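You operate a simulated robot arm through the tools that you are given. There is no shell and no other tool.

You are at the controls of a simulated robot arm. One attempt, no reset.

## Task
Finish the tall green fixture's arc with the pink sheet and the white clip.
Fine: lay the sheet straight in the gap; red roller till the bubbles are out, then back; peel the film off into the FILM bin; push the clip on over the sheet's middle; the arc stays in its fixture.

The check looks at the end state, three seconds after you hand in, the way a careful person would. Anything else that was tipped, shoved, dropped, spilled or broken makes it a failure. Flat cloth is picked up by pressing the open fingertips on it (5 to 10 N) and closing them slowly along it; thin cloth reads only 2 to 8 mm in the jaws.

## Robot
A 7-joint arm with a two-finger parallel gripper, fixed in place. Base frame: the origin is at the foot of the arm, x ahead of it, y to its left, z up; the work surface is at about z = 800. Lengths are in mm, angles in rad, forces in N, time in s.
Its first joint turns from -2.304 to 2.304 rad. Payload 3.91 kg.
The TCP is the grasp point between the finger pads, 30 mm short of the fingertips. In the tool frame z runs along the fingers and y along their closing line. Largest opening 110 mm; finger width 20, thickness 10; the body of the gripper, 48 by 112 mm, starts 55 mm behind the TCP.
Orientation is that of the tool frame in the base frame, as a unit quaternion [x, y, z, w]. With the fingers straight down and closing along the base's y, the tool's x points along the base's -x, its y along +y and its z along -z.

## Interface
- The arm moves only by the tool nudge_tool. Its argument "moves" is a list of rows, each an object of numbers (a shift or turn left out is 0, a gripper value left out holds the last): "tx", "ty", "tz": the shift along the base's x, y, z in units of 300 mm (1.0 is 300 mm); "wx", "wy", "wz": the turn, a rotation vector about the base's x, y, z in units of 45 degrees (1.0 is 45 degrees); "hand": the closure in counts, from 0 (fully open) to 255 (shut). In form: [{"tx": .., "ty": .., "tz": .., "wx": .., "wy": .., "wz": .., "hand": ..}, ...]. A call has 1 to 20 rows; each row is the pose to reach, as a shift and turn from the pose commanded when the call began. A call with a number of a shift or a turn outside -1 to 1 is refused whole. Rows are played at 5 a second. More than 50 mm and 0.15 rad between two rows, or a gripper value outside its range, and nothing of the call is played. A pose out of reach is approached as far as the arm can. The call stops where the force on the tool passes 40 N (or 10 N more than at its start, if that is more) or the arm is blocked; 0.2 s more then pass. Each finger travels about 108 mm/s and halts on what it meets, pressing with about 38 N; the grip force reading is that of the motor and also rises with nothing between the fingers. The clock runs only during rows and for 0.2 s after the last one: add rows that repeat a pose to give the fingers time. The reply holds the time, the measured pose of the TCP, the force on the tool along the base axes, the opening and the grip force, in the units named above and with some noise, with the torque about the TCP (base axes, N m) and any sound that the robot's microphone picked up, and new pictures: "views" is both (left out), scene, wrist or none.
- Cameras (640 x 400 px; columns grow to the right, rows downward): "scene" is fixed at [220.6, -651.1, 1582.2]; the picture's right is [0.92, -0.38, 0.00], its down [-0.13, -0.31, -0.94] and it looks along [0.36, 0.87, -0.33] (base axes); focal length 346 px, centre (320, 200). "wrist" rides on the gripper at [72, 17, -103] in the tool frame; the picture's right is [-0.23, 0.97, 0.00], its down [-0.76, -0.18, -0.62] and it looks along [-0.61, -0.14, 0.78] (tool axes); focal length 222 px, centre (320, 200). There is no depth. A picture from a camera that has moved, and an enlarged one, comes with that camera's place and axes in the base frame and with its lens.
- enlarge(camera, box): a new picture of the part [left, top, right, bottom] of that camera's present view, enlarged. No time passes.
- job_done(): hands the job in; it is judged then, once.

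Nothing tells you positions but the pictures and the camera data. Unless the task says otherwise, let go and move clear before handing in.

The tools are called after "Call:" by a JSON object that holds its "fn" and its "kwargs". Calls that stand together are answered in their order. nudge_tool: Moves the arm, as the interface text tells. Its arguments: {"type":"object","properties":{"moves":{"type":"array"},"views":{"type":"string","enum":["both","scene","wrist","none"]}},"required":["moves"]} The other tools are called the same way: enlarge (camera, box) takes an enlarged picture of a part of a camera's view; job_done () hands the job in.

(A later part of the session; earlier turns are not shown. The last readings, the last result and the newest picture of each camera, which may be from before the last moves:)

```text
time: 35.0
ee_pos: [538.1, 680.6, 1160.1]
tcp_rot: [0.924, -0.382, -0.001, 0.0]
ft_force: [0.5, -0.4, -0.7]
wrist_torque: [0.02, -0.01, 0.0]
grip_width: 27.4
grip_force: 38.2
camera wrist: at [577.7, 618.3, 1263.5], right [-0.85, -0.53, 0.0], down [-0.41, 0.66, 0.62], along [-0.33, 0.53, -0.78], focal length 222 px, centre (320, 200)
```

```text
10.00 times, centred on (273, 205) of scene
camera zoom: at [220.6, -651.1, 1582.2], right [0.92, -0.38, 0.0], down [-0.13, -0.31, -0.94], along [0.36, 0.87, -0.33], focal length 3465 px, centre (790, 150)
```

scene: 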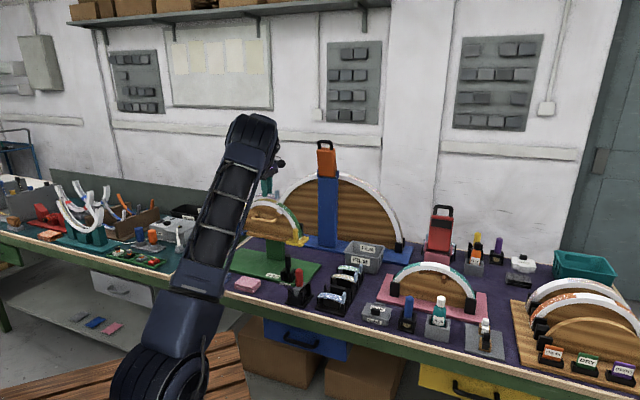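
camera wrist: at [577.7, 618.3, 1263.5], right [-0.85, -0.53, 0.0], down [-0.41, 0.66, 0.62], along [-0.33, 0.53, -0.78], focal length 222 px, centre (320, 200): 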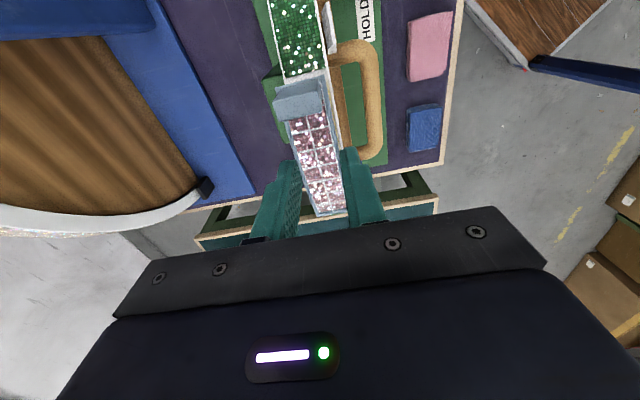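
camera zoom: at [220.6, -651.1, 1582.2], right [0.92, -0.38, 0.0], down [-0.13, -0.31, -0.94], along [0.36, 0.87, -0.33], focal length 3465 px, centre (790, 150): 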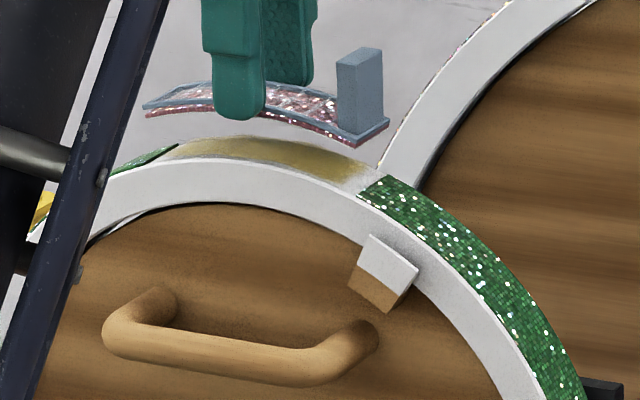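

The sheet hovers directly above the gap. I'll zoom at both ends to check for lengthwise and sideways error.

Call:
{"fn": "enlarge", "kwargs": {"camera": "scene", "box": [252, 190, 272, 208]}}

Call:
{"fn": "enlarge", "kwargs": {"camera": "scene", "box": [268, 192, 288, 210]}}

Call:
{"fn": "enlarge", "kwargs": {"camera": "wrist", "box": [265, 60, 345, 110]}}

Call:
{"fn": "enlarge", "kwargs": {"camera": "wrist", "box": [290, 180, 350, 225]}}

```text
16.00 times, centred on (262, 199) of scene
camera zoom: at [220.6, -651.1, 1582.2], right [0.92, -0.38, 0.0], down [-0.13, -0.31, -0.94], along [0.36, 0.87, -0.33], focal length 5544 px, centre (1248, 216)
```

zoom: 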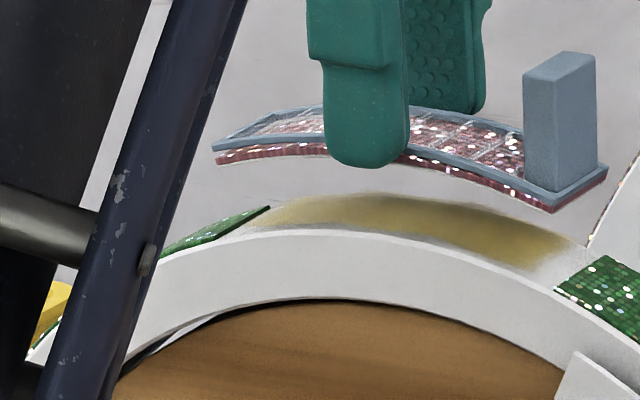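

```text
16.00 times, centred on (278, 201) of scene
camera zoom: at [220.6, -651.1, 1582.2], right [0.92, -0.38, 0.0], down [-0.13, -0.31, -0.94], along [0.36, 0.87, -0.33], focal length 5544 px, centre (992, 184)
```

zoom: 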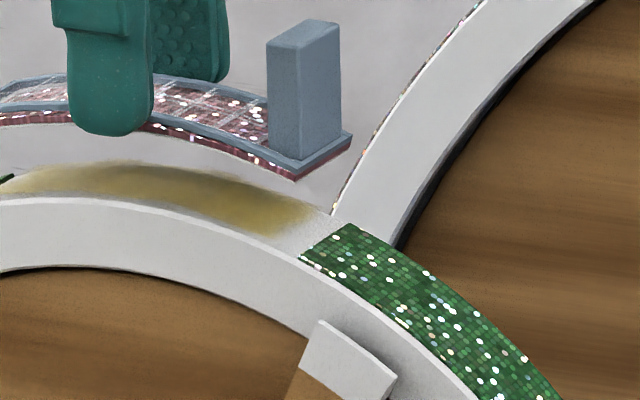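

```text
8.00 times, centred on (305, 85) of wrist
camera zoom: at [577.7, 618.3, 1263.5], right [-0.85, -0.53, 0.0], down [-0.41, 0.66, 0.62], along [-0.33, 0.53, -0.78], focal length 1777 px, centre (440, 1120)
```

zoom: 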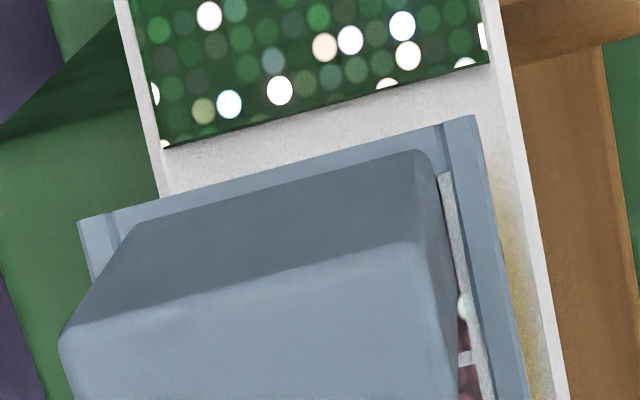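

```text
8.89 times, centred on (320, 202) of wrist
camera zoom: at [577.7, 618.3, 1263.5], right [-0.85, -0.53, 0.0], down [-0.41, 0.66, 0.62], along [-0.33, 0.53, -0.78], focal length 1974 px, centre (320, 178)
```

zoom: 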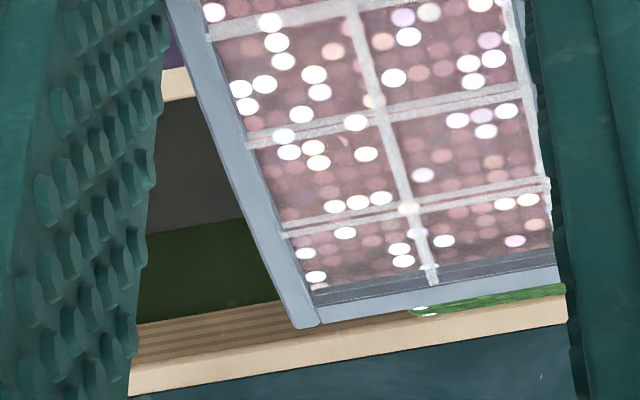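

Lengthwise it is good to about 0.5 mm, but the sheet sits about 2 mm too far back across the band. I'll correct by (−1.1, −1.8) mm and re-check.

Call:
{"fn": "nudge_tool", "kwargs": {"moves": [{"tx": -0.0037, "ty": -0.006, "tz": 0.0, "hand": 200}, {"tx": -0.0037, "ty": -0.006, "tz": -0.013, "hand": 200}, {"tx": -0.0037, "ty": -0.006, "tz": -0.02, "hand": 200}, {"tx": -0.0037, "ty": -0.006, "tz": -0.02, "hand": 200}, {"tx": -0.0037, "ty": -0.006, "tz": -0.02, "hand": 200}], "views": "none"}}

Call:
{"fn": "enlarge", "kwargs": {"camera": "wrist", "box": [265, 60, 345, 110]}}

Call:
{"fn": "enlarge", "kwargs": {"camera": "scene", "box": [254, 192, 286, 212]}}

```text
time: 36.2
ee_pos: [536.7, 678.2, 1152.8]
tcp_rot: [0.924, -0.383, 0.0, 0.0]
ft_force: [-0.3, 0.7, -0.4]
wrist_torque: [-0.03, -0.01, 0.01]
grip_width: 27.2
grip_force: 38.4
```

```text
8.00 times, centred on (305, 85) of wrist
camera zoom: at [575.7, 616.0, 1258.0], right [-0.85, -0.53, 0.0], down [-0.41, 0.66, 0.62], along [-0.33, 0.53, -0.78], focal length 1777 px, centre (440, 1120)
```

zoom: 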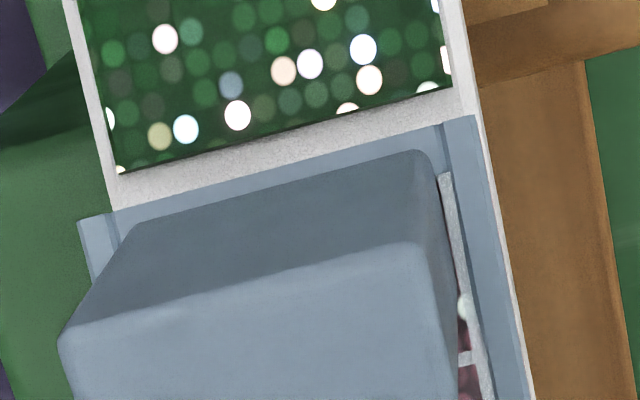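

```text
16.00 times, centred on (270, 202) of scene
camera zoom: at [220.6, -651.1, 1582.2], right [0.92, -0.38, 0.0], down [-0.13, -0.31, -0.94], along [0.36, 0.87, -0.33], focal length 5544 px, centre (1120, 168)
```

zoom: 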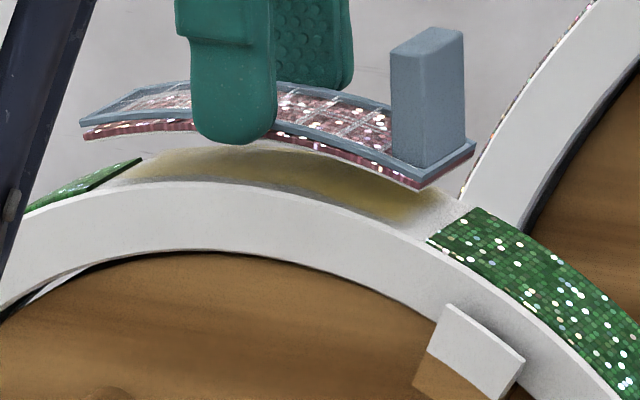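

Nearly there; I'll zoom in harder on the right end to settle the lengthwise offset.

Call:
{"fn": "enlarge", "kwargs": {"camera": "scene", "box": [274, 196, 290, 210]}}

Call:
{"fn": "enlarge", "kwargs": {"camera": "scene", "box": [252, 194, 266, 206]}}

Call:
{"fn": "enlarge", "kwargs": {"camera": "wrist", "box": [270, 70, 300, 90]}}

Call:
{"fn": "enlarge", "kwargs": {"camera": "wrist", "box": [310, 60, 340, 80]}}

```text
16.00 times, centred on (282, 203) of scene
camera zoom: at [220.6, -651.1, 1582.2], right [0.92, -0.38, 0.0], down [-0.13, -0.31, -0.94], along [0.36, 0.87, -0.33], focal length 5544 px, centre (928, 152)
```

zoom: 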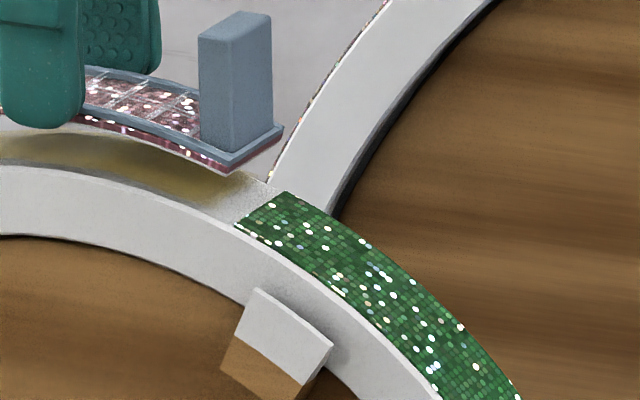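

```text
16.00 times, centred on (259, 200) of scene
camera zoom: at [220.6, -651.1, 1582.2], right [0.92, -0.38, 0.0], down [-0.13, -0.31, -0.94], along [0.36, 0.87, -0.33], focal length 5544 px, centre (1296, 200)
```

zoom: 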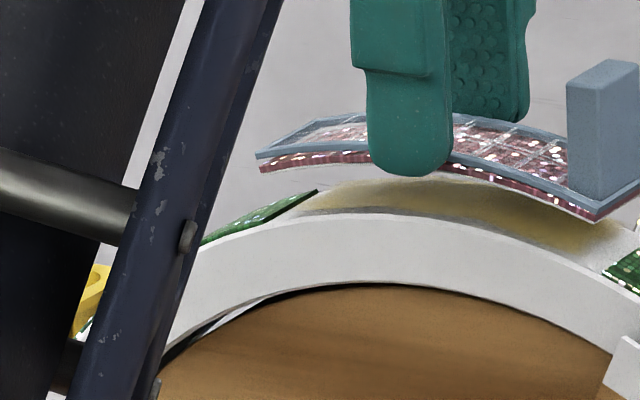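

```text
16.00 times, centred on (285, 80) of wrist
camera zoom: at [575.7, 616.0, 1258.0], right [-0.85, -0.53, 0.0], down [-0.41, 0.66, 0.62], along [-0.33, 0.53, -0.78], focal length 3554 px, centre (880, 2120)
```

zoom: 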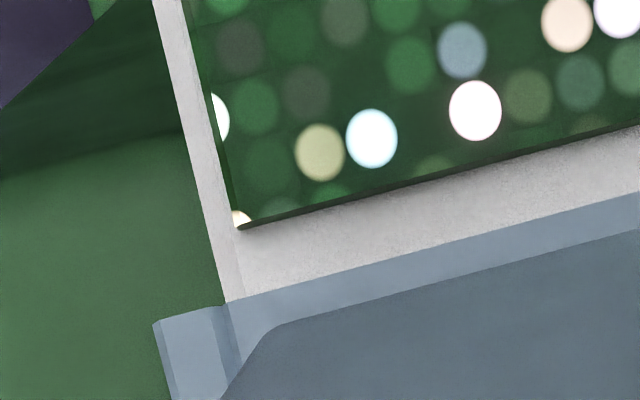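

```text
16.00 times, centred on (325, 70) of wrist
camera zoom: at [575.7, 616.0, 1258.0], right [-0.85, -0.53, 0.0], down [-0.41, 0.66, 0.62], along [-0.33, 0.53, -0.78], focal length 3554 px, centre (240, 2280)
```

zoom: 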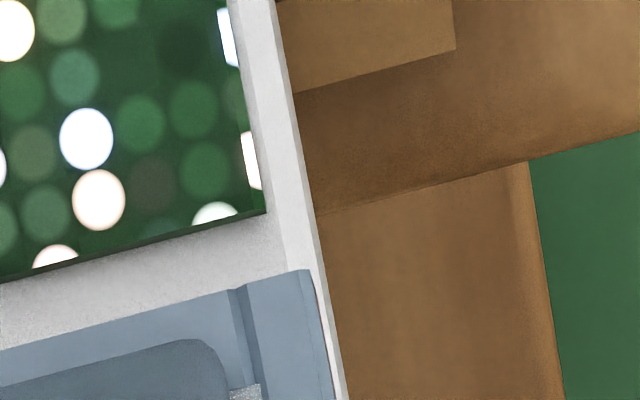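

The remaining sideways error is about −0.7 mm; lengthwise it is centred. I'll correct that and lower about 9 mm, watching the force.

Call:
{"fn": "nudge_tool", "kwargs": {"moves": [{"tx": 0.0015, "ty": 0.0015, "tz": -0.01, "hand": 200}, {"tx": 0.0015, "ty": 0.0015, "tz": -0.02, "hand": 200}, {"tx": 0.0015, "ty": 0.0015, "tz": -0.028, "hand": 200}, {"tx": 0.0015, "ty": 0.0015, "tz": -0.03, "hand": 200}, {"tx": 0.0015, "ty": 0.0015, "tz": -0.03, "hand": 200}], "views": "none"}}

Call:
{"fn": "enlarge", "kwargs": {"camera": "scene", "box": [254, 194, 286, 214]}}

Call:
{"fn": "enlarge", "kwargs": {"camera": "wrist", "box": [265, 60, 345, 110]}}

```text
time: 37.4
ee_pos: [537.8, 678.2, 1145.4]
tcp_rot: [0.924, -0.383, 0.0, -0.001]
ft_force: [-0.6, -0.1, 0.6]
wrist_torque: [-0.02, -0.01, 0.0]
grip_width: 27.5
grip_force: 38.0
```

```text
16.00 times, centred on (270, 204) of scene
camera zoom: at [220.6, -651.1, 1582.2], right [0.92, -0.38, 0.0], down [-0.13, -0.31, -0.94], along [0.36, 0.87, -0.33], focal length 5544 px, centre (1120, 136)
```

zoom: 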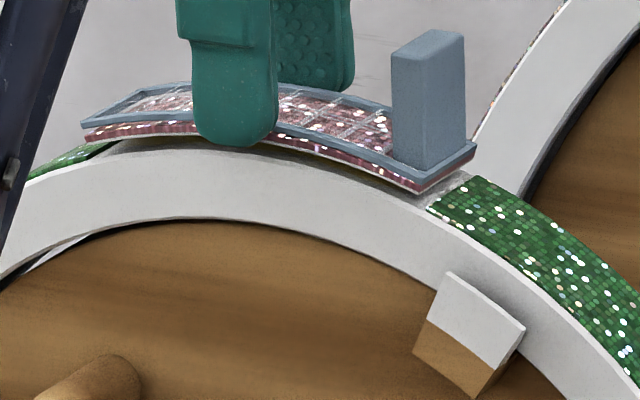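

```text
8.00 times, centred on (305, 85) of wrist
camera zoom: at [575.5, 616.1, 1248.8], right [-0.85, -0.53, 0.0], down [-0.41, 0.66, 0.62], along [-0.33, 0.53, -0.78], focal length 1777 px, centre (440, 1120)
```

zoom: 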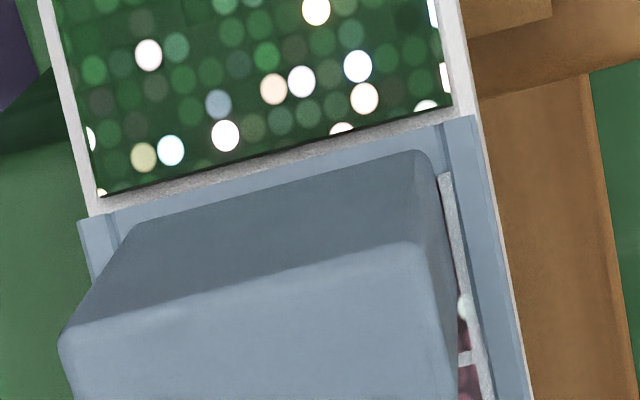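

Close. I'll shift 1 mm back across the band and lower 2.5 mm more.

Call:
{"fn": "nudge_tool", "kwargs": {"moves": [{"tx": 0.0026, "ty": 0.0026, "tz": 0.0, "hand": 200}, {"tx": 0.0026, "ty": 0.0026, "tz": -0.004, "hand": 200}, {"tx": 0.0026, "ty": 0.0026, "tz": -0.008, "hand": 200}, {"tx": 0.0026, "ty": 0.0026, "tz": -0.008, "hand": 200}], "views": "none"}}

Call:
{"fn": "enlarge", "kwargs": {"camera": "scene", "box": [254, 194, 286, 214]}}

Call:
{"fn": "enlarge", "kwargs": {"camera": "wrist", "box": [265, 60, 345, 110]}}

```text
time: 38.4
ee_pos: [536.9, 678.9, 1143.2]
tcp_rot: [0.924, -0.382, 0.001, 0.0]
ft_force: [-0.3, -0.3, -0.4]
wrist_torque: [-0.05, 0.04, 0.03]
grip_width: 27.5
grip_force: 37.6
```

```text
16.00 times, centred on (270, 204) of scene
camera zoom: at [220.6, -651.1, 1582.2], right [0.92, -0.38, 0.0], down [-0.13, -0.31, -0.94], along [0.36, 0.87, -0.33], focal length 5544 px, centre (1120, 136)
```

zoom: 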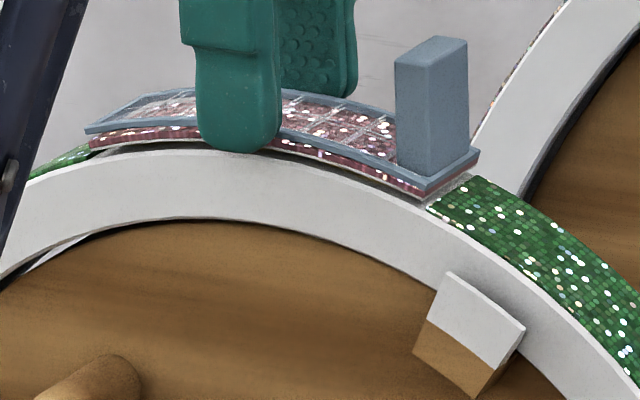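

```text
8.00 times, centred on (305, 85) of wrist
camera zoom: at [576.6, 616.8, 1246.8], right [-0.85, -0.53, 0.0], down [-0.41, 0.66, 0.62], along [-0.33, 0.53, -0.78], focal length 1777 px, centre (440, 1120)
```

zoom: 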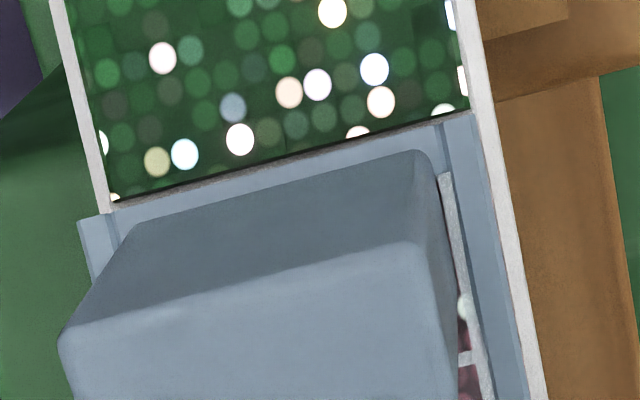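

Sideways error is now about +0.3 mm and both ends sit inside the gap. I'll lower in small steps, reading the force.

Call:
{"fn": "nudge_tool", "kwargs": {"moves": [{"tz": -0.002, "hand": 200}, {"tz": -0.004, "hand": 200}, {"tz": -0.004, "hand": 200}], "views": "none"}}

Call:
{"fn": "nudge_tool", "kwargs": {"moves": [{"tz": -0.0017, "hand": 200}, {"tz": -0.0033, "hand": 200}, {"tz": -0.0033, "hand": 200}], "views": "none"}}

Call:
{"fn": "enlarge", "kwargs": {"camera": "scene", "box": [254, 194, 286, 214]}}

Call:
{"fn": "enlarge", "kwargs": {"camera": "wrist", "box": [265, 60, 345, 110]}}

```text
time: 39.2
ee_pos: [538.2, 679.4, 1141.2]
tcp_rot: [0.924, -0.382, 0.0, 0.0]
ft_force: [-0.1, 0.0, -0.8]
wrist_torque: [-0.02, 0.05, -0.01]
grip_width: 27.6
grip_force: 37.9
```

```text
time: 40.0
ee_pos: [538.6, 679.6, 1140.1]
tcp_rot: [0.924, -0.383, 0.0, -0.001]
ft_force: [-0.5, -0.2, -0.6]
wrist_torque: [-0.02, 0.0, 0.03]
grip_width: 27.7
grip_force: 38.2
```

```text
16.00 times, centred on (270, 204) of scene
camera zoom: at [220.6, -651.1, 1582.2], right [0.92, -0.38, 0.0], down [-0.13, -0.31, -0.94], along [0.36, 0.87, -0.33], focal length 5544 px, centre (1120, 136)
```

zoom: 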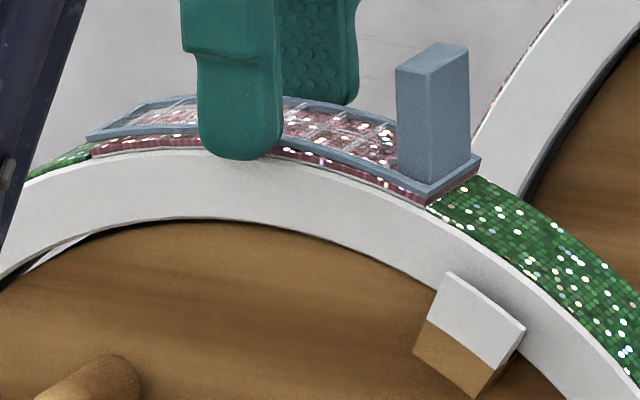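

```text
8.00 times, centred on (305, 85) of wrist
camera zoom: at [576.8, 616.7, 1244.8], right [-0.85, -0.53, 0.0], down [-0.41, 0.66, 0.62], along [-0.33, 0.53, -0.78], focal length 1777 px, centre (440, 1120)
```

zoom: 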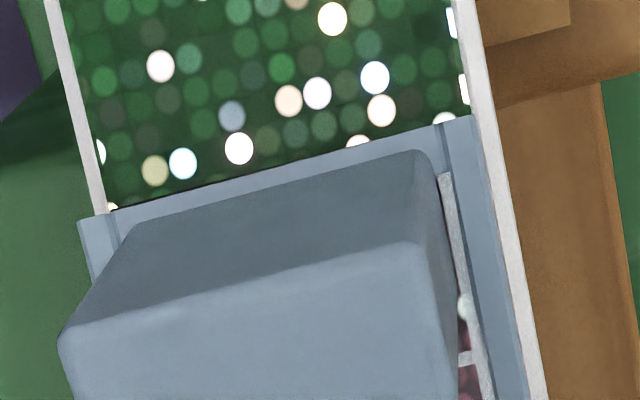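

No contact force yet and alignment is holding. Continuing down in 1 mm steps.

Call:
{"fn": "nudge_tool", "kwargs": {"moves": [{"tz": -0.0017, "hand": 200}, {"tz": -0.0033, "hand": 200}, {"tz": -0.0033, "hand": 200}], "views": "none"}}

Call:
{"fn": "nudge_tool", "kwargs": {"moves": [{"tz": -0.0017, "hand": 200}, {"tz": -0.0025, "hand": 200}, {"tz": -0.0025, "hand": 200}], "views": "none"}}

Call:
{"fn": "enlarge", "kwargs": {"camera": "scene", "box": [254, 194, 286, 214]}}

```text
time: 40.8
ee_pos: [539.0, 678.0, 1139.7]
tcp_rot: [0.924, -0.383, 0.0, -0.002]
ft_force: [-1.6, -0.3, 8.9]
wrist_torque: [-0.01, 0.12, -0.02]
grip_width: 27.4
grip_force: 38.1
```

```text
time: 41.6
ee_pos: [538.7, 678.8, 1138.6]
tcp_rot: [0.924, -0.383, 0.001, 0.0]
ft_force: [0.1, 0.9, 24.4]
wrist_torque: [-0.01, 0.01, 0.01]
grip_width: 27.5
grip_force: 37.8
```

```text
16.00 times, centred on (270, 204) of scene
camera zoom: at [220.6, -651.1, 1582.2], right [0.92, -0.38, 0.0], down [-0.13, -0.31, -0.94], along [0.36, 0.87, -0.33], focal length 5544 px, centre (1120, 136)
```

zoom: 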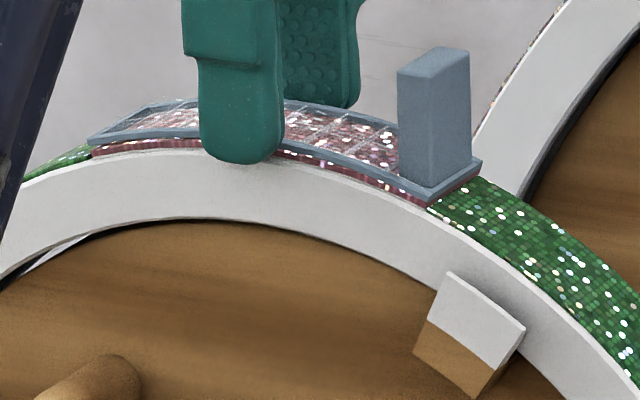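

Contact made (about 24 N), with the sheet seated between the green sections. I'll ease off slightly and open the fingers gently.

Call:
{"fn": "nudge_tool", "kwargs": {"moves": [{"tz": 0.0015, "hand": 200}, {"tz": 0.0015, "hand": 196}, {"tz": 0.0015, "hand": 192}, {"tz": 0.0015, "hand": 188}, {"tz": 0.0015, "hand": 184}, {"tz": 0.0015, "hand": 176}, {"tz": 0.0015, "hand": 160}, {"tz": 0.0015, "hand": 150}, {"tz": 0.0015, "hand": 150}], "views": "none"}}

Call:
{"fn": "enlarge", "kwargs": {"camera": "scene", "box": [254, 194, 286, 214]}}

Call:
{"fn": "enlarge", "kwargs": {"camera": "wrist", "box": [250, 60, 390, 220]}}

```text
time: 43.6
ee_pos: [538.0, 678.4, 1139.2]
tcp_rot: [0.924, -0.383, 0.0, 0.0]
ft_force: [-0.3, -0.1, 1.1]
wrist_torque: [-0.03, 0.0, 0.0]
grip_width: 45.7
grip_force: 0.1
```

```text
16.00 times, centred on (270, 204) of scene
camera zoom: at [220.6, -651.1, 1582.2], right [0.92, -0.38, 0.0], down [-0.13, -0.31, -0.94], along [0.36, 0.87, -0.33], focal length 5544 px, centre (1120, 136)
```

zoom: 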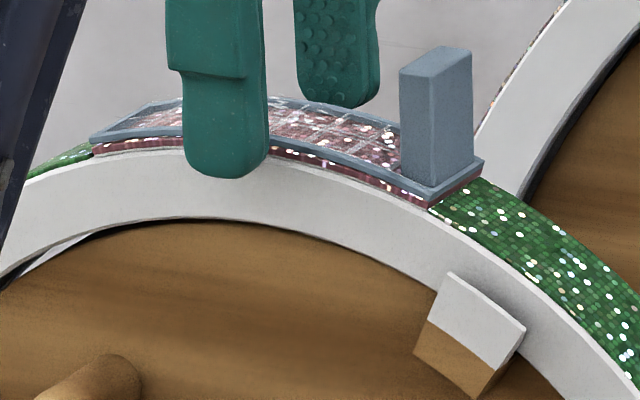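

```text
2.50 times, centred on (320, 140) of wrist
camera zoom: at [577.7, 616.7, 1242.7], right [-0.85, -0.53, 0.0], down [-0.41, 0.66, 0.62], along [-0.33, 0.53, -0.78], focal length 555 px, centre (320, 350)
```

zoom: 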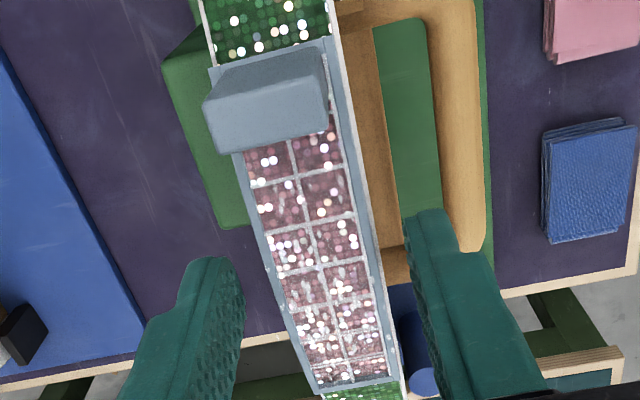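

Released and the sheet lies in the gap. I'll rise clear and inspect from above.

Call:
{"fn": "nudge_tool", "kwargs": {"moves": [{"tz": 0.05, "hand": 150}, {"tz": 0.15, "hand": 116}, {"tz": 0.28, "hand": 116}, {"tz": 0.4, "hand": 116}, {"tz": 0.4, "hand": 116}], "views": "both"}}

Call:
{"fn": "enlarge", "kwargs": {"camera": "wrist", "box": [270, 40, 380, 180]}}

Call:
{"fn": "enlarge", "kwargs": {"camera": "scene", "box": [252, 192, 288, 216]}}

```text
time: 44.8
ee_pos: [537.7, 678.5, 1260.7]
tcp_rot: [0.924, -0.383, 0.0, 0.0]
ft_force: [0.2, -0.1, -0.3]
wrist_torque: [-0.04, 0.02, -0.03]
grip_width: 59.9
grip_force: 0.1
camera wrist: at [575.8, 616.9, 1364.5], right [-0.85, -0.53, 0.0], down [-0.41, 0.66, 0.62], along [-0.33, 0.53, -0.78], focal length 222 px, centre (320, 200)
```

scene: 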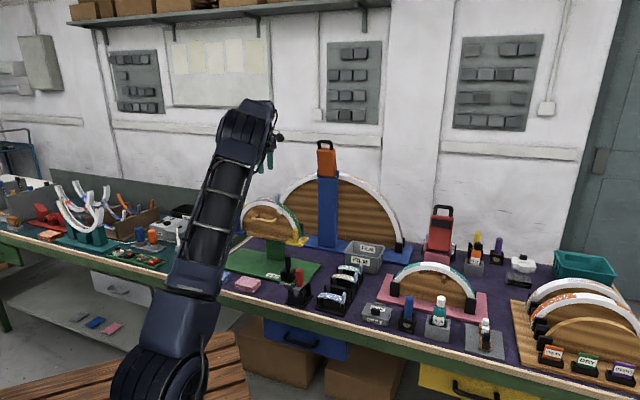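
wrist: 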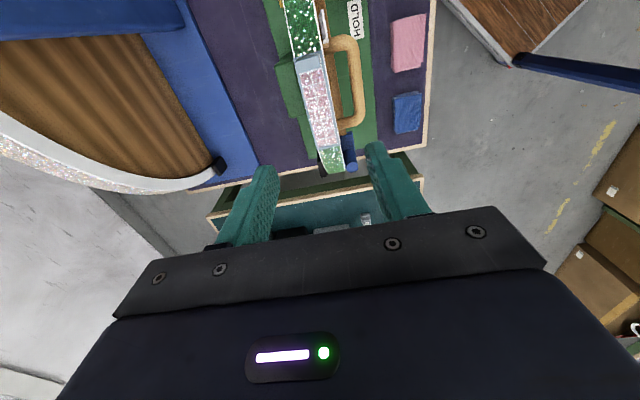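

```text
2.86 times, centred on (325, 110) of wrist
camera zoom: at [575.8, 616.9, 1364.5], right [-0.85, -0.53, 0.0], down [-0.41, 0.66, 0.62], along [-0.33, 0.53, -0.78], focal length 635 px, centre (306, 457)
```

zoom: 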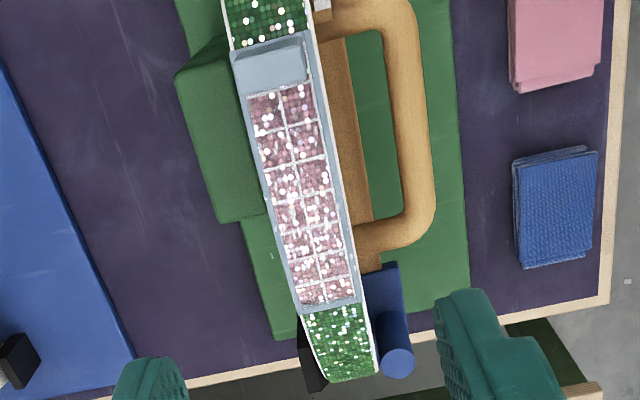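

```text
16.00 times, centred on (270, 204) of scene
camera zoom: at [220.6, -651.1, 1582.2], right [0.92, -0.38, 0.0], down [-0.13, -0.31, -0.94], along [0.36, 0.87, -0.33], focal length 5544 px, centre (1120, 136)
```

zoom: 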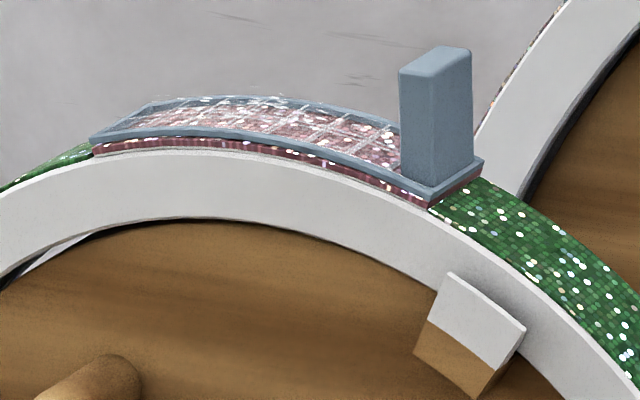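

The sheet sits in the gap. I'll zoom for straightness and for bubbles.

Call:
{"fn": "enlarge", "kwargs": {"camera": "wrist", "box": [285, 45, 345, 105]}}

Call:
{"fn": "enlarge", "kwargs": {"camera": "wrist", "box": [290, 95, 350, 165]}}

Call:
{"fn": "enlarge", "kwargs": {"camera": "scene", "box": [270, 250, 320, 310]}}

```text
6.67 times, centred on (315, 75) of wrist
camera zoom: at [575.8, 616.9, 1364.5], right [-0.85, -0.53, 0.0], down [-0.41, 0.66, 0.62], along [-0.33, 0.53, -0.78], focal length 1481 px, centre (353, 1033)
```

zoom: 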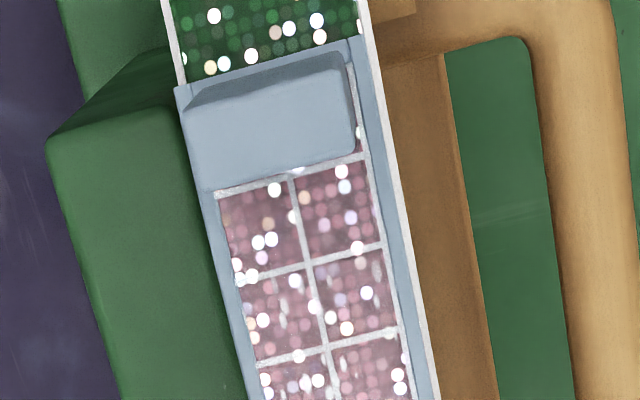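

```text
5.71 times, centred on (320, 130) of wrist
camera zoom: at [575.8, 616.9, 1364.5], right [-0.85, -0.53, 0.0], down [-0.41, 0.66, 0.62], along [-0.33, 0.53, -0.78], focal length 1269 px, centre (320, 600)
```

zoom: 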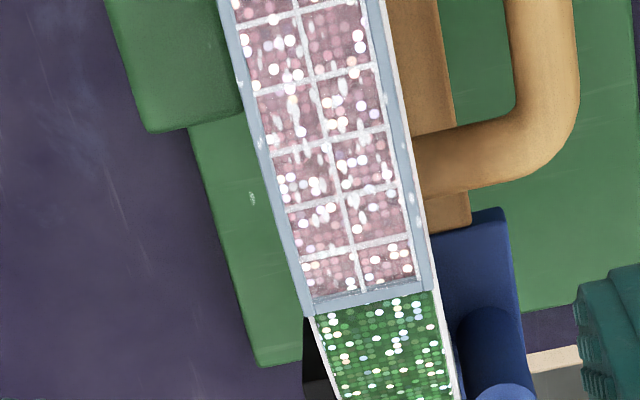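

```text
6.67 times, centred on (295, 280) of scene
camera zoom: at [220.6, -651.1, 1582.2], right [0.92, -0.38, 0.0], down [-0.13, -0.31, -0.94], along [0.36, 0.87, -0.33], focal length 2310 px, centre (487, -333)
```

zoom: 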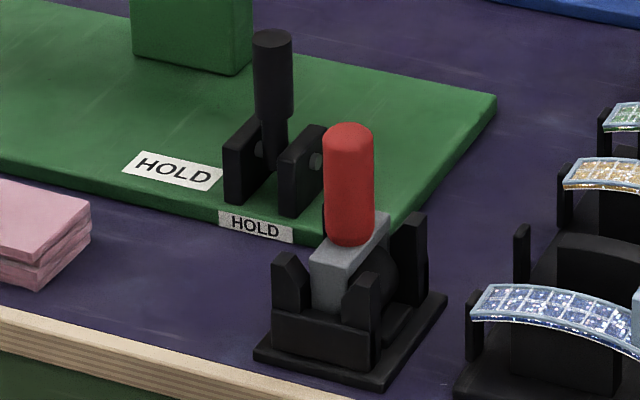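

Sheet is straight and faint white bubble marks show under it. Next I go to the red roller, whose handle is near (573, 397) with its top around z = 927.

Call:
{"fn": "nudge_tool", "kwargs": {"moves": [{"tx": 0.01, "ty": -0.1, "tz": 0.0, "hand": 60}, {"tx": 0.02, "ty": -0.2, "tz": 0.0, "hand": 60}, {"tx": 0.03, "ty": -0.3, "tz": 0.0, "hand": 60}, {"tx": 0.05, "ty": -0.42, "tz": -0.05, "hand": 60}, {"tx": 0.07, "ty": -0.54, "tz": -0.12, "hand": 60}, {"tx": 0.09, "ty": -0.66, "tz": -0.22, "hand": 60}, {"tx": 0.1, "ty": -0.76, "tz": -0.32, "hand": 60}, {"tx": 0.11, "ty": -0.86, "tz": -0.43, "hand": 60}, {"tx": 0.117, "ty": -0.94, "tz": -0.54, "hand": 60}, {"tx": 0.117, "ty": -0.94, "tz": -0.66, "hand": 60}, {"tx": 0.117, "ty": -0.94, "tz": -0.76, "hand": 60}, {"tx": 0.117, "ty": -0.94, "tz": -0.76, "hand": 60}], "views": "both"}}

Call:
{"fn": "enlarge", "kwargs": {"camera": "wrist", "box": [250, 60, 410, 210]}}

Call:
{"fn": "enlarge", "kwargs": {"camera": "scene", "box": [275, 250, 325, 312]}}

```text
time: 47.4
ee_pos: [574.2, 396.8, 1033.0]
tcp_rot: [0.924, -0.383, 0.001, 0.001]
ft_force: [-0.8, -0.8, -0.7]
wrist_torque: [0.01, 0.04, -0.01]
grip_width: 84.4
grip_force: 0.0
camera wrist: at [612.0, 335.6, 1135.6], right [-0.85, -0.53, 0.0], down [-0.41, 0.66, 0.62], along [-0.33, 0.53, -0.78], focal length 222 px, centre (320, 200)
```

scene: 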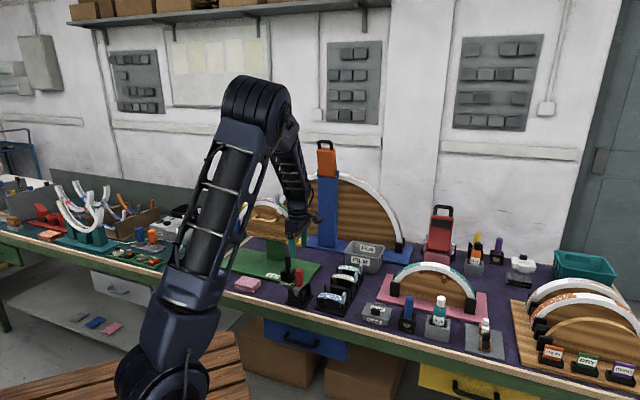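
wrist: 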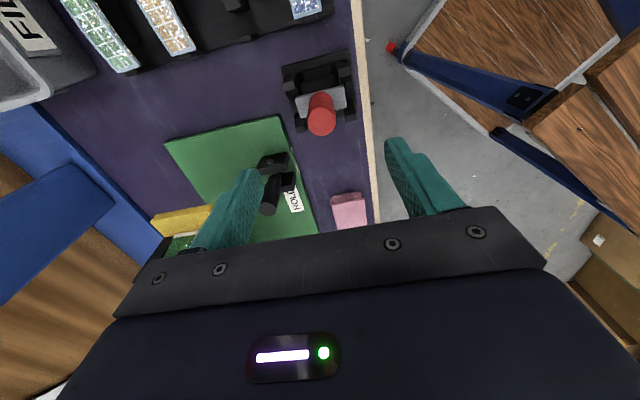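

```text
2.67 times, centred on (330, 135) of wrist
camera zoom: at [612.0, 335.6, 1135.6], right [-0.85, -0.53, 0.0], down [-0.41, 0.66, 0.62], along [-0.33, 0.53, -0.78], focal length 592 px, centre (293, 373)
```

zoom: 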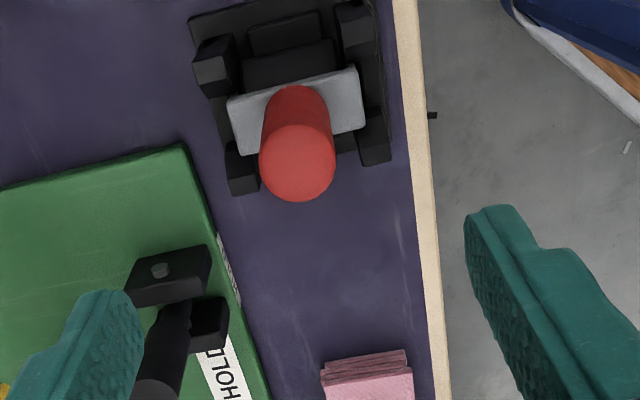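

```text
6.45 times, centred on (300, 281) of scene
camera zoom: at [220.6, -651.1, 1582.2], right [0.92, -0.38, 0.0], down [-0.13, -0.31, -0.94], along [0.36, 0.87, -0.33], focal length 2236 px, centre (449, -323)
```

zoom: 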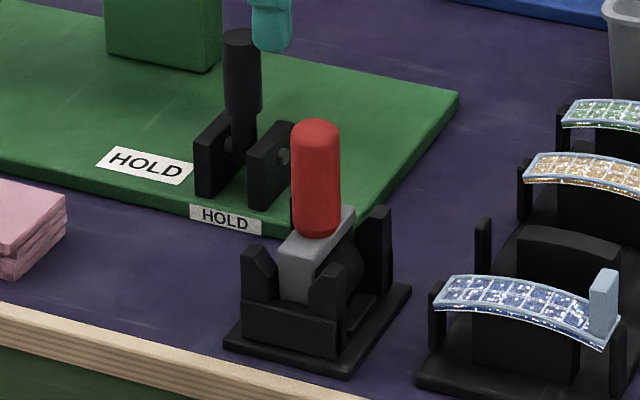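

The handle is about 27 mm in diameter, vertical, at (573, 396). I'll come down around it with a moderate opening and close.

Call:
{"fn": "nudge_tool", "kwargs": {"moves": [{"tx": -0.001, "ty": -0.008, "tz": -0.05, "hand": 125}, {"tx": -0.001, "ty": -0.008, "tz": -0.12, "hand": 125}, {"tx": -0.001, "ty": -0.008, "tz": -0.2, "hand": 125}, {"tx": -0.001, "ty": -0.008, "tz": -0.28, "hand": 125}, {"tx": -0.001, "ty": -0.008, "tz": -0.35, "hand": 125}, {"tx": -0.001, "ty": -0.008, "tz": -0.41, "hand": 125}, {"tx": -0.001, "ty": -0.008, "tz": -0.44, "hand": 125}, {"tx": -0.001, "ty": -0.008, "tz": -0.44, "hand": 125}], "views": "wrist"}}

Call:
{"fn": "enlarge", "kwargs": {"camera": "scene", "box": [270, 245, 325, 310]}}

Call:
{"fn": "enlarge", "kwargs": {"camera": "wrist", "box": [220, 70, 420, 220]}}

```text
time: 49.2
ee_pos: [573.4, 395.3, 900.1]
tcp_rot: [0.924, -0.383, 0.0, 0.0]
ft_force: [-0.3, 0.4, -0.1]
wrist_torque: [-0.03, -0.04, 0.0]
grip_width: 56.1
grip_force: 0.0
camera wrist: at [612.3, 333.3, 1003.7], right [-0.85, -0.53, 0.0], down [-0.41, 0.66, 0.62], along [-0.33, 0.53, -0.78], focal length 222 px, centre (320, 200)
```

wrist: 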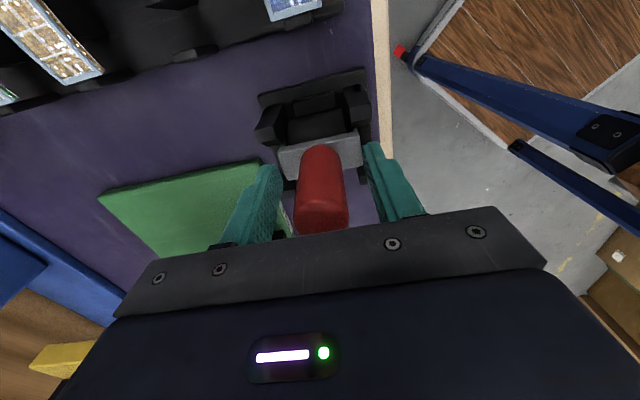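

```text
6.15 times, centred on (298, 278) of scene
camera zoom: at [220.6, -651.1, 1582.2], right [0.92, -0.38, 0.0], down [-0.13, -0.31, -0.94], along [0.36, 0.87, -0.33], focal length 2132 px, centre (458, -277)
```

zoom: 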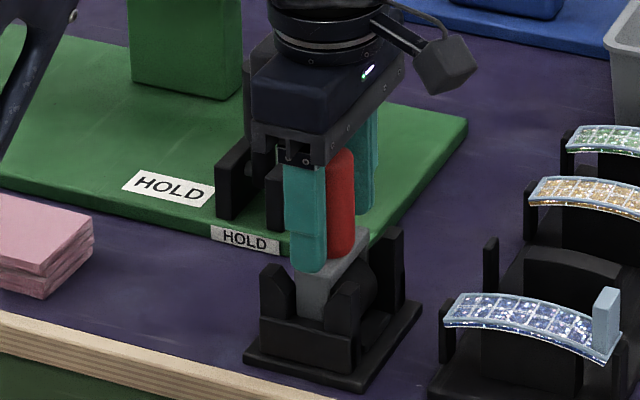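

```text
2.67 times, centred on (320, 145) of wrist
camera zoom: at [612.3, 333.3, 1003.7], right [-0.85, -0.53, 0.0], down [-0.41, 0.66, 0.62], along [-0.33, 0.53, -0.78], focal length 592 px, centre (320, 347)
```

zoom: 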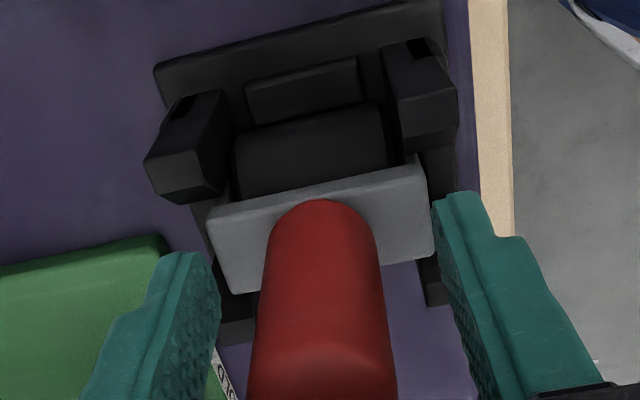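

Fingers straddle the handle just above the grey bar. Closing on it.

Call:
{"fn": "nudge_tool", "kwargs": {"moves": [{"hand": 160}, {"hand": 180}, {"hand": 192}, {"hand": 204}, {"hand": 215}, {"hand": 215}, {"hand": 215}], "views": "none"}}

Call:
{"fn": "nudge_tool", "kwargs": {"moves": [{"tz": 0.01, "hand": 215}, {"tz": 0.03, "hand": 215}, {"tz": 0.06, "hand": 215}, {"tz": 0.12, "hand": 215}, {"tz": 0.18, "hand": 215}, {"tz": 0.24, "hand": 215}, {"tz": 0.3, "hand": 215}, {"tz": 0.3, "hand": 215}], "views": "both"}}

Call:
{"fn": "enlarge", "kwargs": {"camera": "scene", "box": [275, 230, 325, 310]}}

Call:
{"fn": "enlarge", "kwargs": {"camera": "wrist", "box": [220, 70, 420, 220]}}

```text
time: 50.8
ee_pos: [572.8, 395.3, 898.9]
tcp_rot: [0.924, -0.383, 0.0, 0.0]
ft_force: [-0.8, 0.4, 0.9]
wrist_torque: [-0.09, 0.06, -0.02]
grip_width: 27.0
grip_force: 37.6
```

```text
time: 52.6
ee_pos: [573.4, 393.9, 988.4]
tcp_rot: [0.924, -0.382, 0.0, 0.0]
ft_force: [-0.6, 0.3, -1.6]
wrist_torque: [-0.01, 0.01, -0.01]
grip_width: 27.1
grip_force: 38.1
camera wrist: at [611.9, 332.0, 1092.6], right [-0.85, -0.53, 0.0], down [-0.41, 0.66, 0.62], along [-0.33, 0.53, -0.78], focal length 222 px, centre (320, 200)
```

scene: 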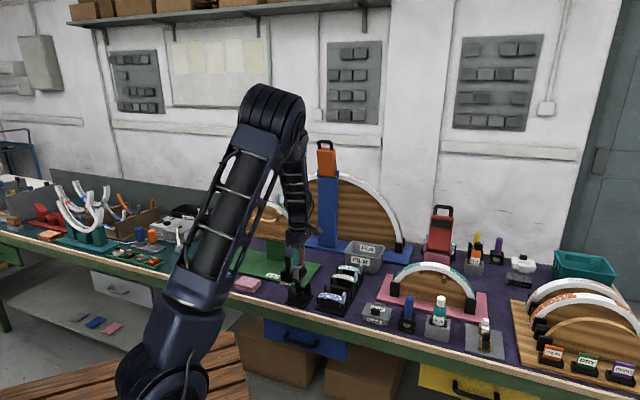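
wrist: 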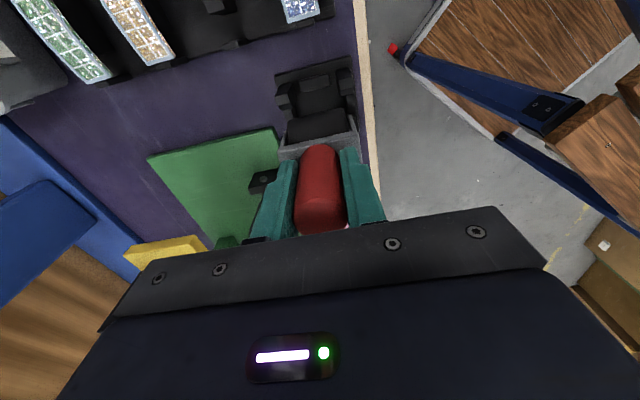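

```text
5.00 times, centred on (300, 270) of scene
camera zoom: at [220.6, -651.1, 1582.2], right [0.92, -0.38, 0.0], down [-0.13, -0.31, -0.94], along [0.36, 0.87, -0.33], focal length 1733 px, centre (420, -150)
```

zoom: 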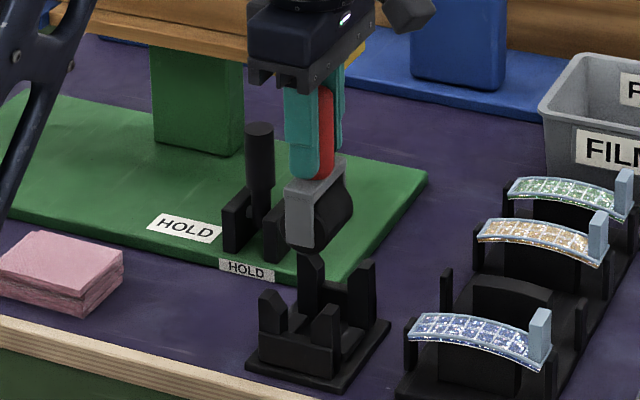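

```text
2.67 times, centred on (320, 145) of wrist
camera zoom: at [611.9, 332.0, 1092.6], right [-0.85, -0.53, 0.0], down [-0.41, 0.66, 0.62], along [-0.33, 0.53, -0.78], focal length 592 px, centre (320, 347)
```

zoom: 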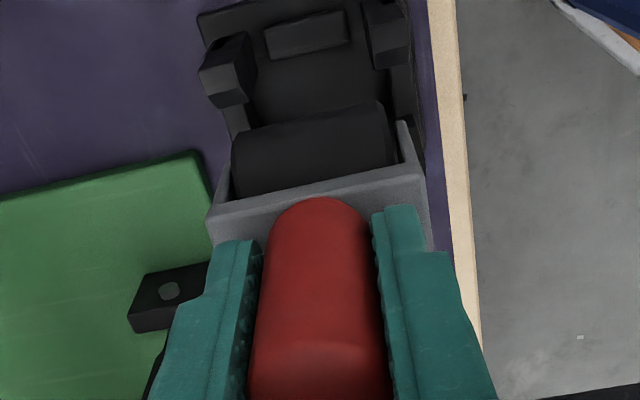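

The roller lifted out cleanly. I'll zoom in on its yoke and wheel geometry.

Call:
{"fn": "enlarge", "kwargs": {"camera": "scene", "box": [286, 255, 306, 285]}}

Call:
{"fn": "enlarge", "kwargs": {"camera": "wrist", "box": [270, 90, 370, 170]}}

Call:
{"fn": "enlarge", "kwargs": {"camera": "scene", "box": [252, 192, 288, 216]}}

```text
13.33 times, centred on (296, 270) of scene
camera zoom: at [220.6, -651.1, 1582.2], right [0.92, -0.38, 0.0], down [-0.13, -0.31, -0.94], along [0.36, 0.87, -0.33], focal length 4620 px, centre (640, -733)
```

zoom: 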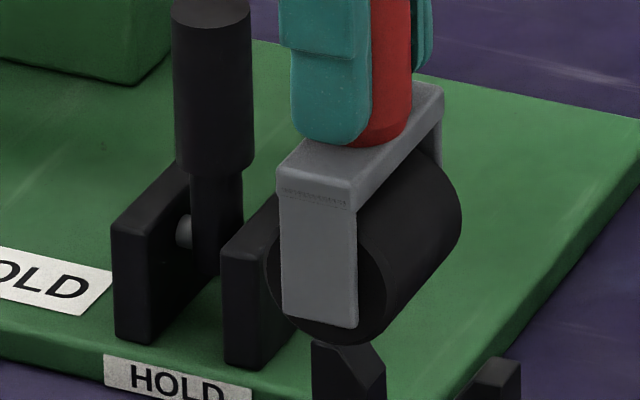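

```text
5.00 times, centred on (320, 130) of wrist
camera zoom: at [611.9, 332.0, 1092.6], right [-0.85, -0.53, 0.0], down [-0.41, 0.66, 0.62], along [-0.33, 0.53, -0.78], focal length 1111 px, centre (320, 550)
```

zoom: 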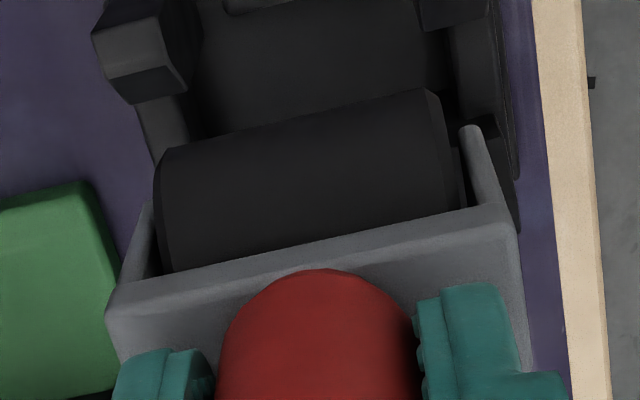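

```text
16.00 times, centred on (270, 204) of scene
camera zoom: at [220.6, -651.1, 1582.2], right [0.92, -0.38, 0.0], down [-0.13, -0.31, -0.94], along [0.36, 0.87, -0.33], focal length 5544 px, centre (1120, 136)
```

zoom: 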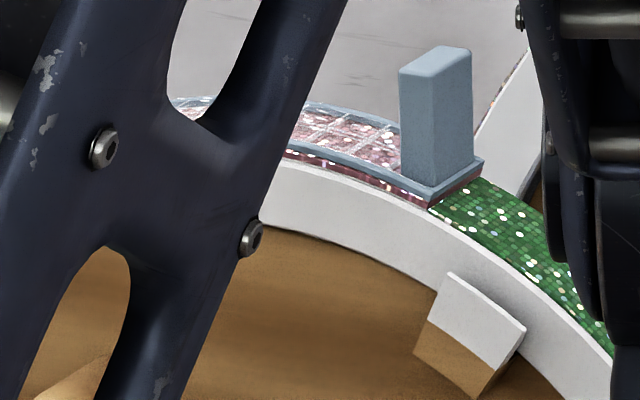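

The wheel hangs centred under the bar, its bottom about 94 mm below the TCP, and its axis crosses the band correctly. I'll carry it up and over to above the sheet.

Call:
{"fn": "nudge_tool", "kwargs": {"moves": [{"tz": 0.1, "hand": 215}, {"tz": 0.22, "hand": 215}, {"tz": 0.34, "hand": 215}, {"tz": 0.46, "hand": 215}, {"tz": 0.58, "ty": 0.06, "tx": -0.007, "hand": 215}, {"tz": 0.68, "ty": 0.15, "tx": -0.018, "hand": 215}, {"tz": 0.76, "ty": 0.26, "tx": -0.032, "hand": 215}, {"tz": 0.82, "ty": 0.37, "tx": -0.046, "hand": 215}, {"tz": 0.86, "ty": 0.48, "tx": -0.06, "hand": 215}, {"tz": 0.86, "ty": 0.59, "tx": -0.074, "hand": 215}, {"tz": 0.86, "ty": 0.7, "tx": -0.088, "hand": 215}, {"tz": 0.86, "ty": 0.8, "tx": -0.1, "hand": 215}, {"tz": 0.86, "ty": 0.88, "tx": -0.11, "hand": 215}, {"tz": 0.86, "ty": 0.949, "tx": -0.119, "hand": 215}, {"tz": 0.86, "ty": 0.949, "tx": -0.119, "hand": 215}, {"tz": 0.86, "ty": 0.949, "tx": -0.119, "hand": 215}], "views": "both"}}

Call:
{"fn": "enlarge", "kwargs": {"camera": "scene", "box": [245, 170, 301, 220]}}

Call:
{"fn": "enlarge", "kwargs": {"camera": "wrist", "box": [250, 50, 390, 210]}}

```text
time: 56.0
ee_pos: [538.0, 679.8, 1247.9]
tcp_rot: [0.924, -0.382, 0.001, 0.0]
ft_force: [-1.4, 0.4, -1.8]
wrist_torque: [0.0, 0.0, 0.02]
grip_width: 27.2
grip_force: 37.5
camera wrist: at [576.4, 617.2, 1352.6], right [-0.85, -0.53, 0.0], down [-0.41, 0.66, 0.62], along [-0.33, 0.53, -0.78], focal length 222 px, centre (320, 200)
```

scene: 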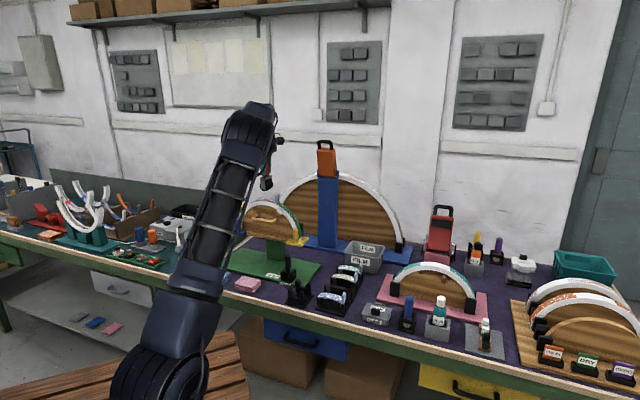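
wrist: 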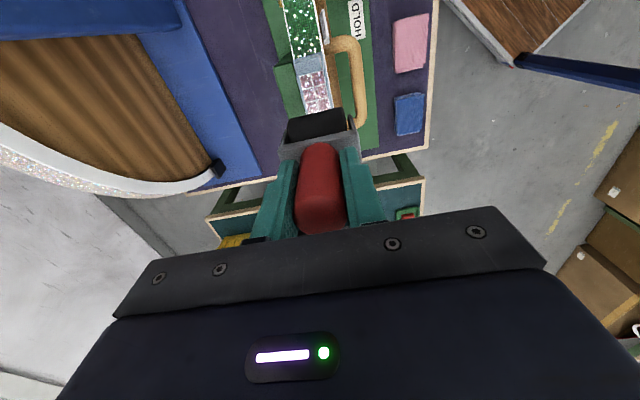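

```text
8.00 times, centred on (273, 195) of scene
camera zoom: at [220.6, -651.1, 1582.2], right [0.92, -0.38, 0.0], down [-0.13, -0.31, -0.94], along [0.36, 0.87, -0.33], focal length 2772 px, centre (696, 240)
```

zoom: 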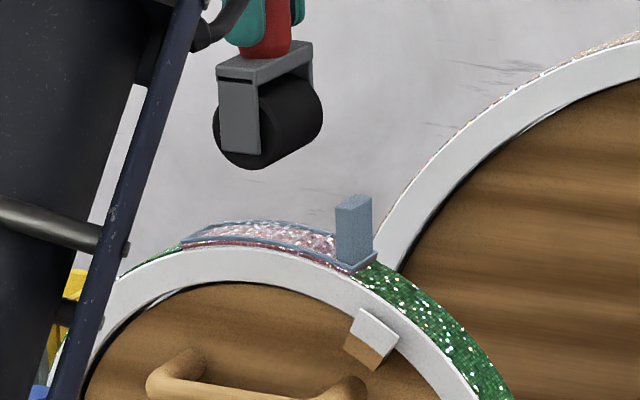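

```text
2.50 times, centred on (320, 130) of wrist
camera zoom: at [576.4, 617.2, 1352.6], right [-0.85, -0.53, 0.0], down [-0.41, 0.66, 0.62], along [-0.33, 0.53, -0.78], focal length 555 px, centre (320, 375)
```

zoom: 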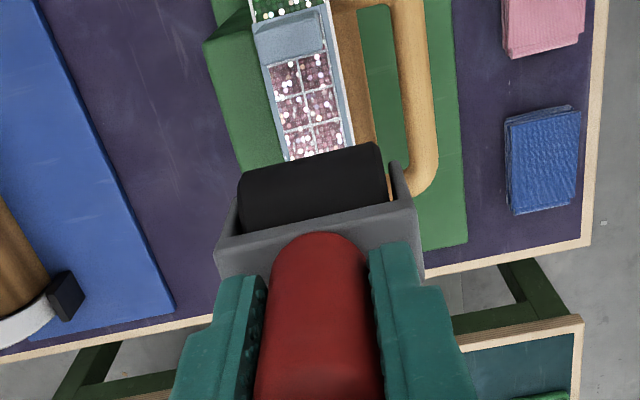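

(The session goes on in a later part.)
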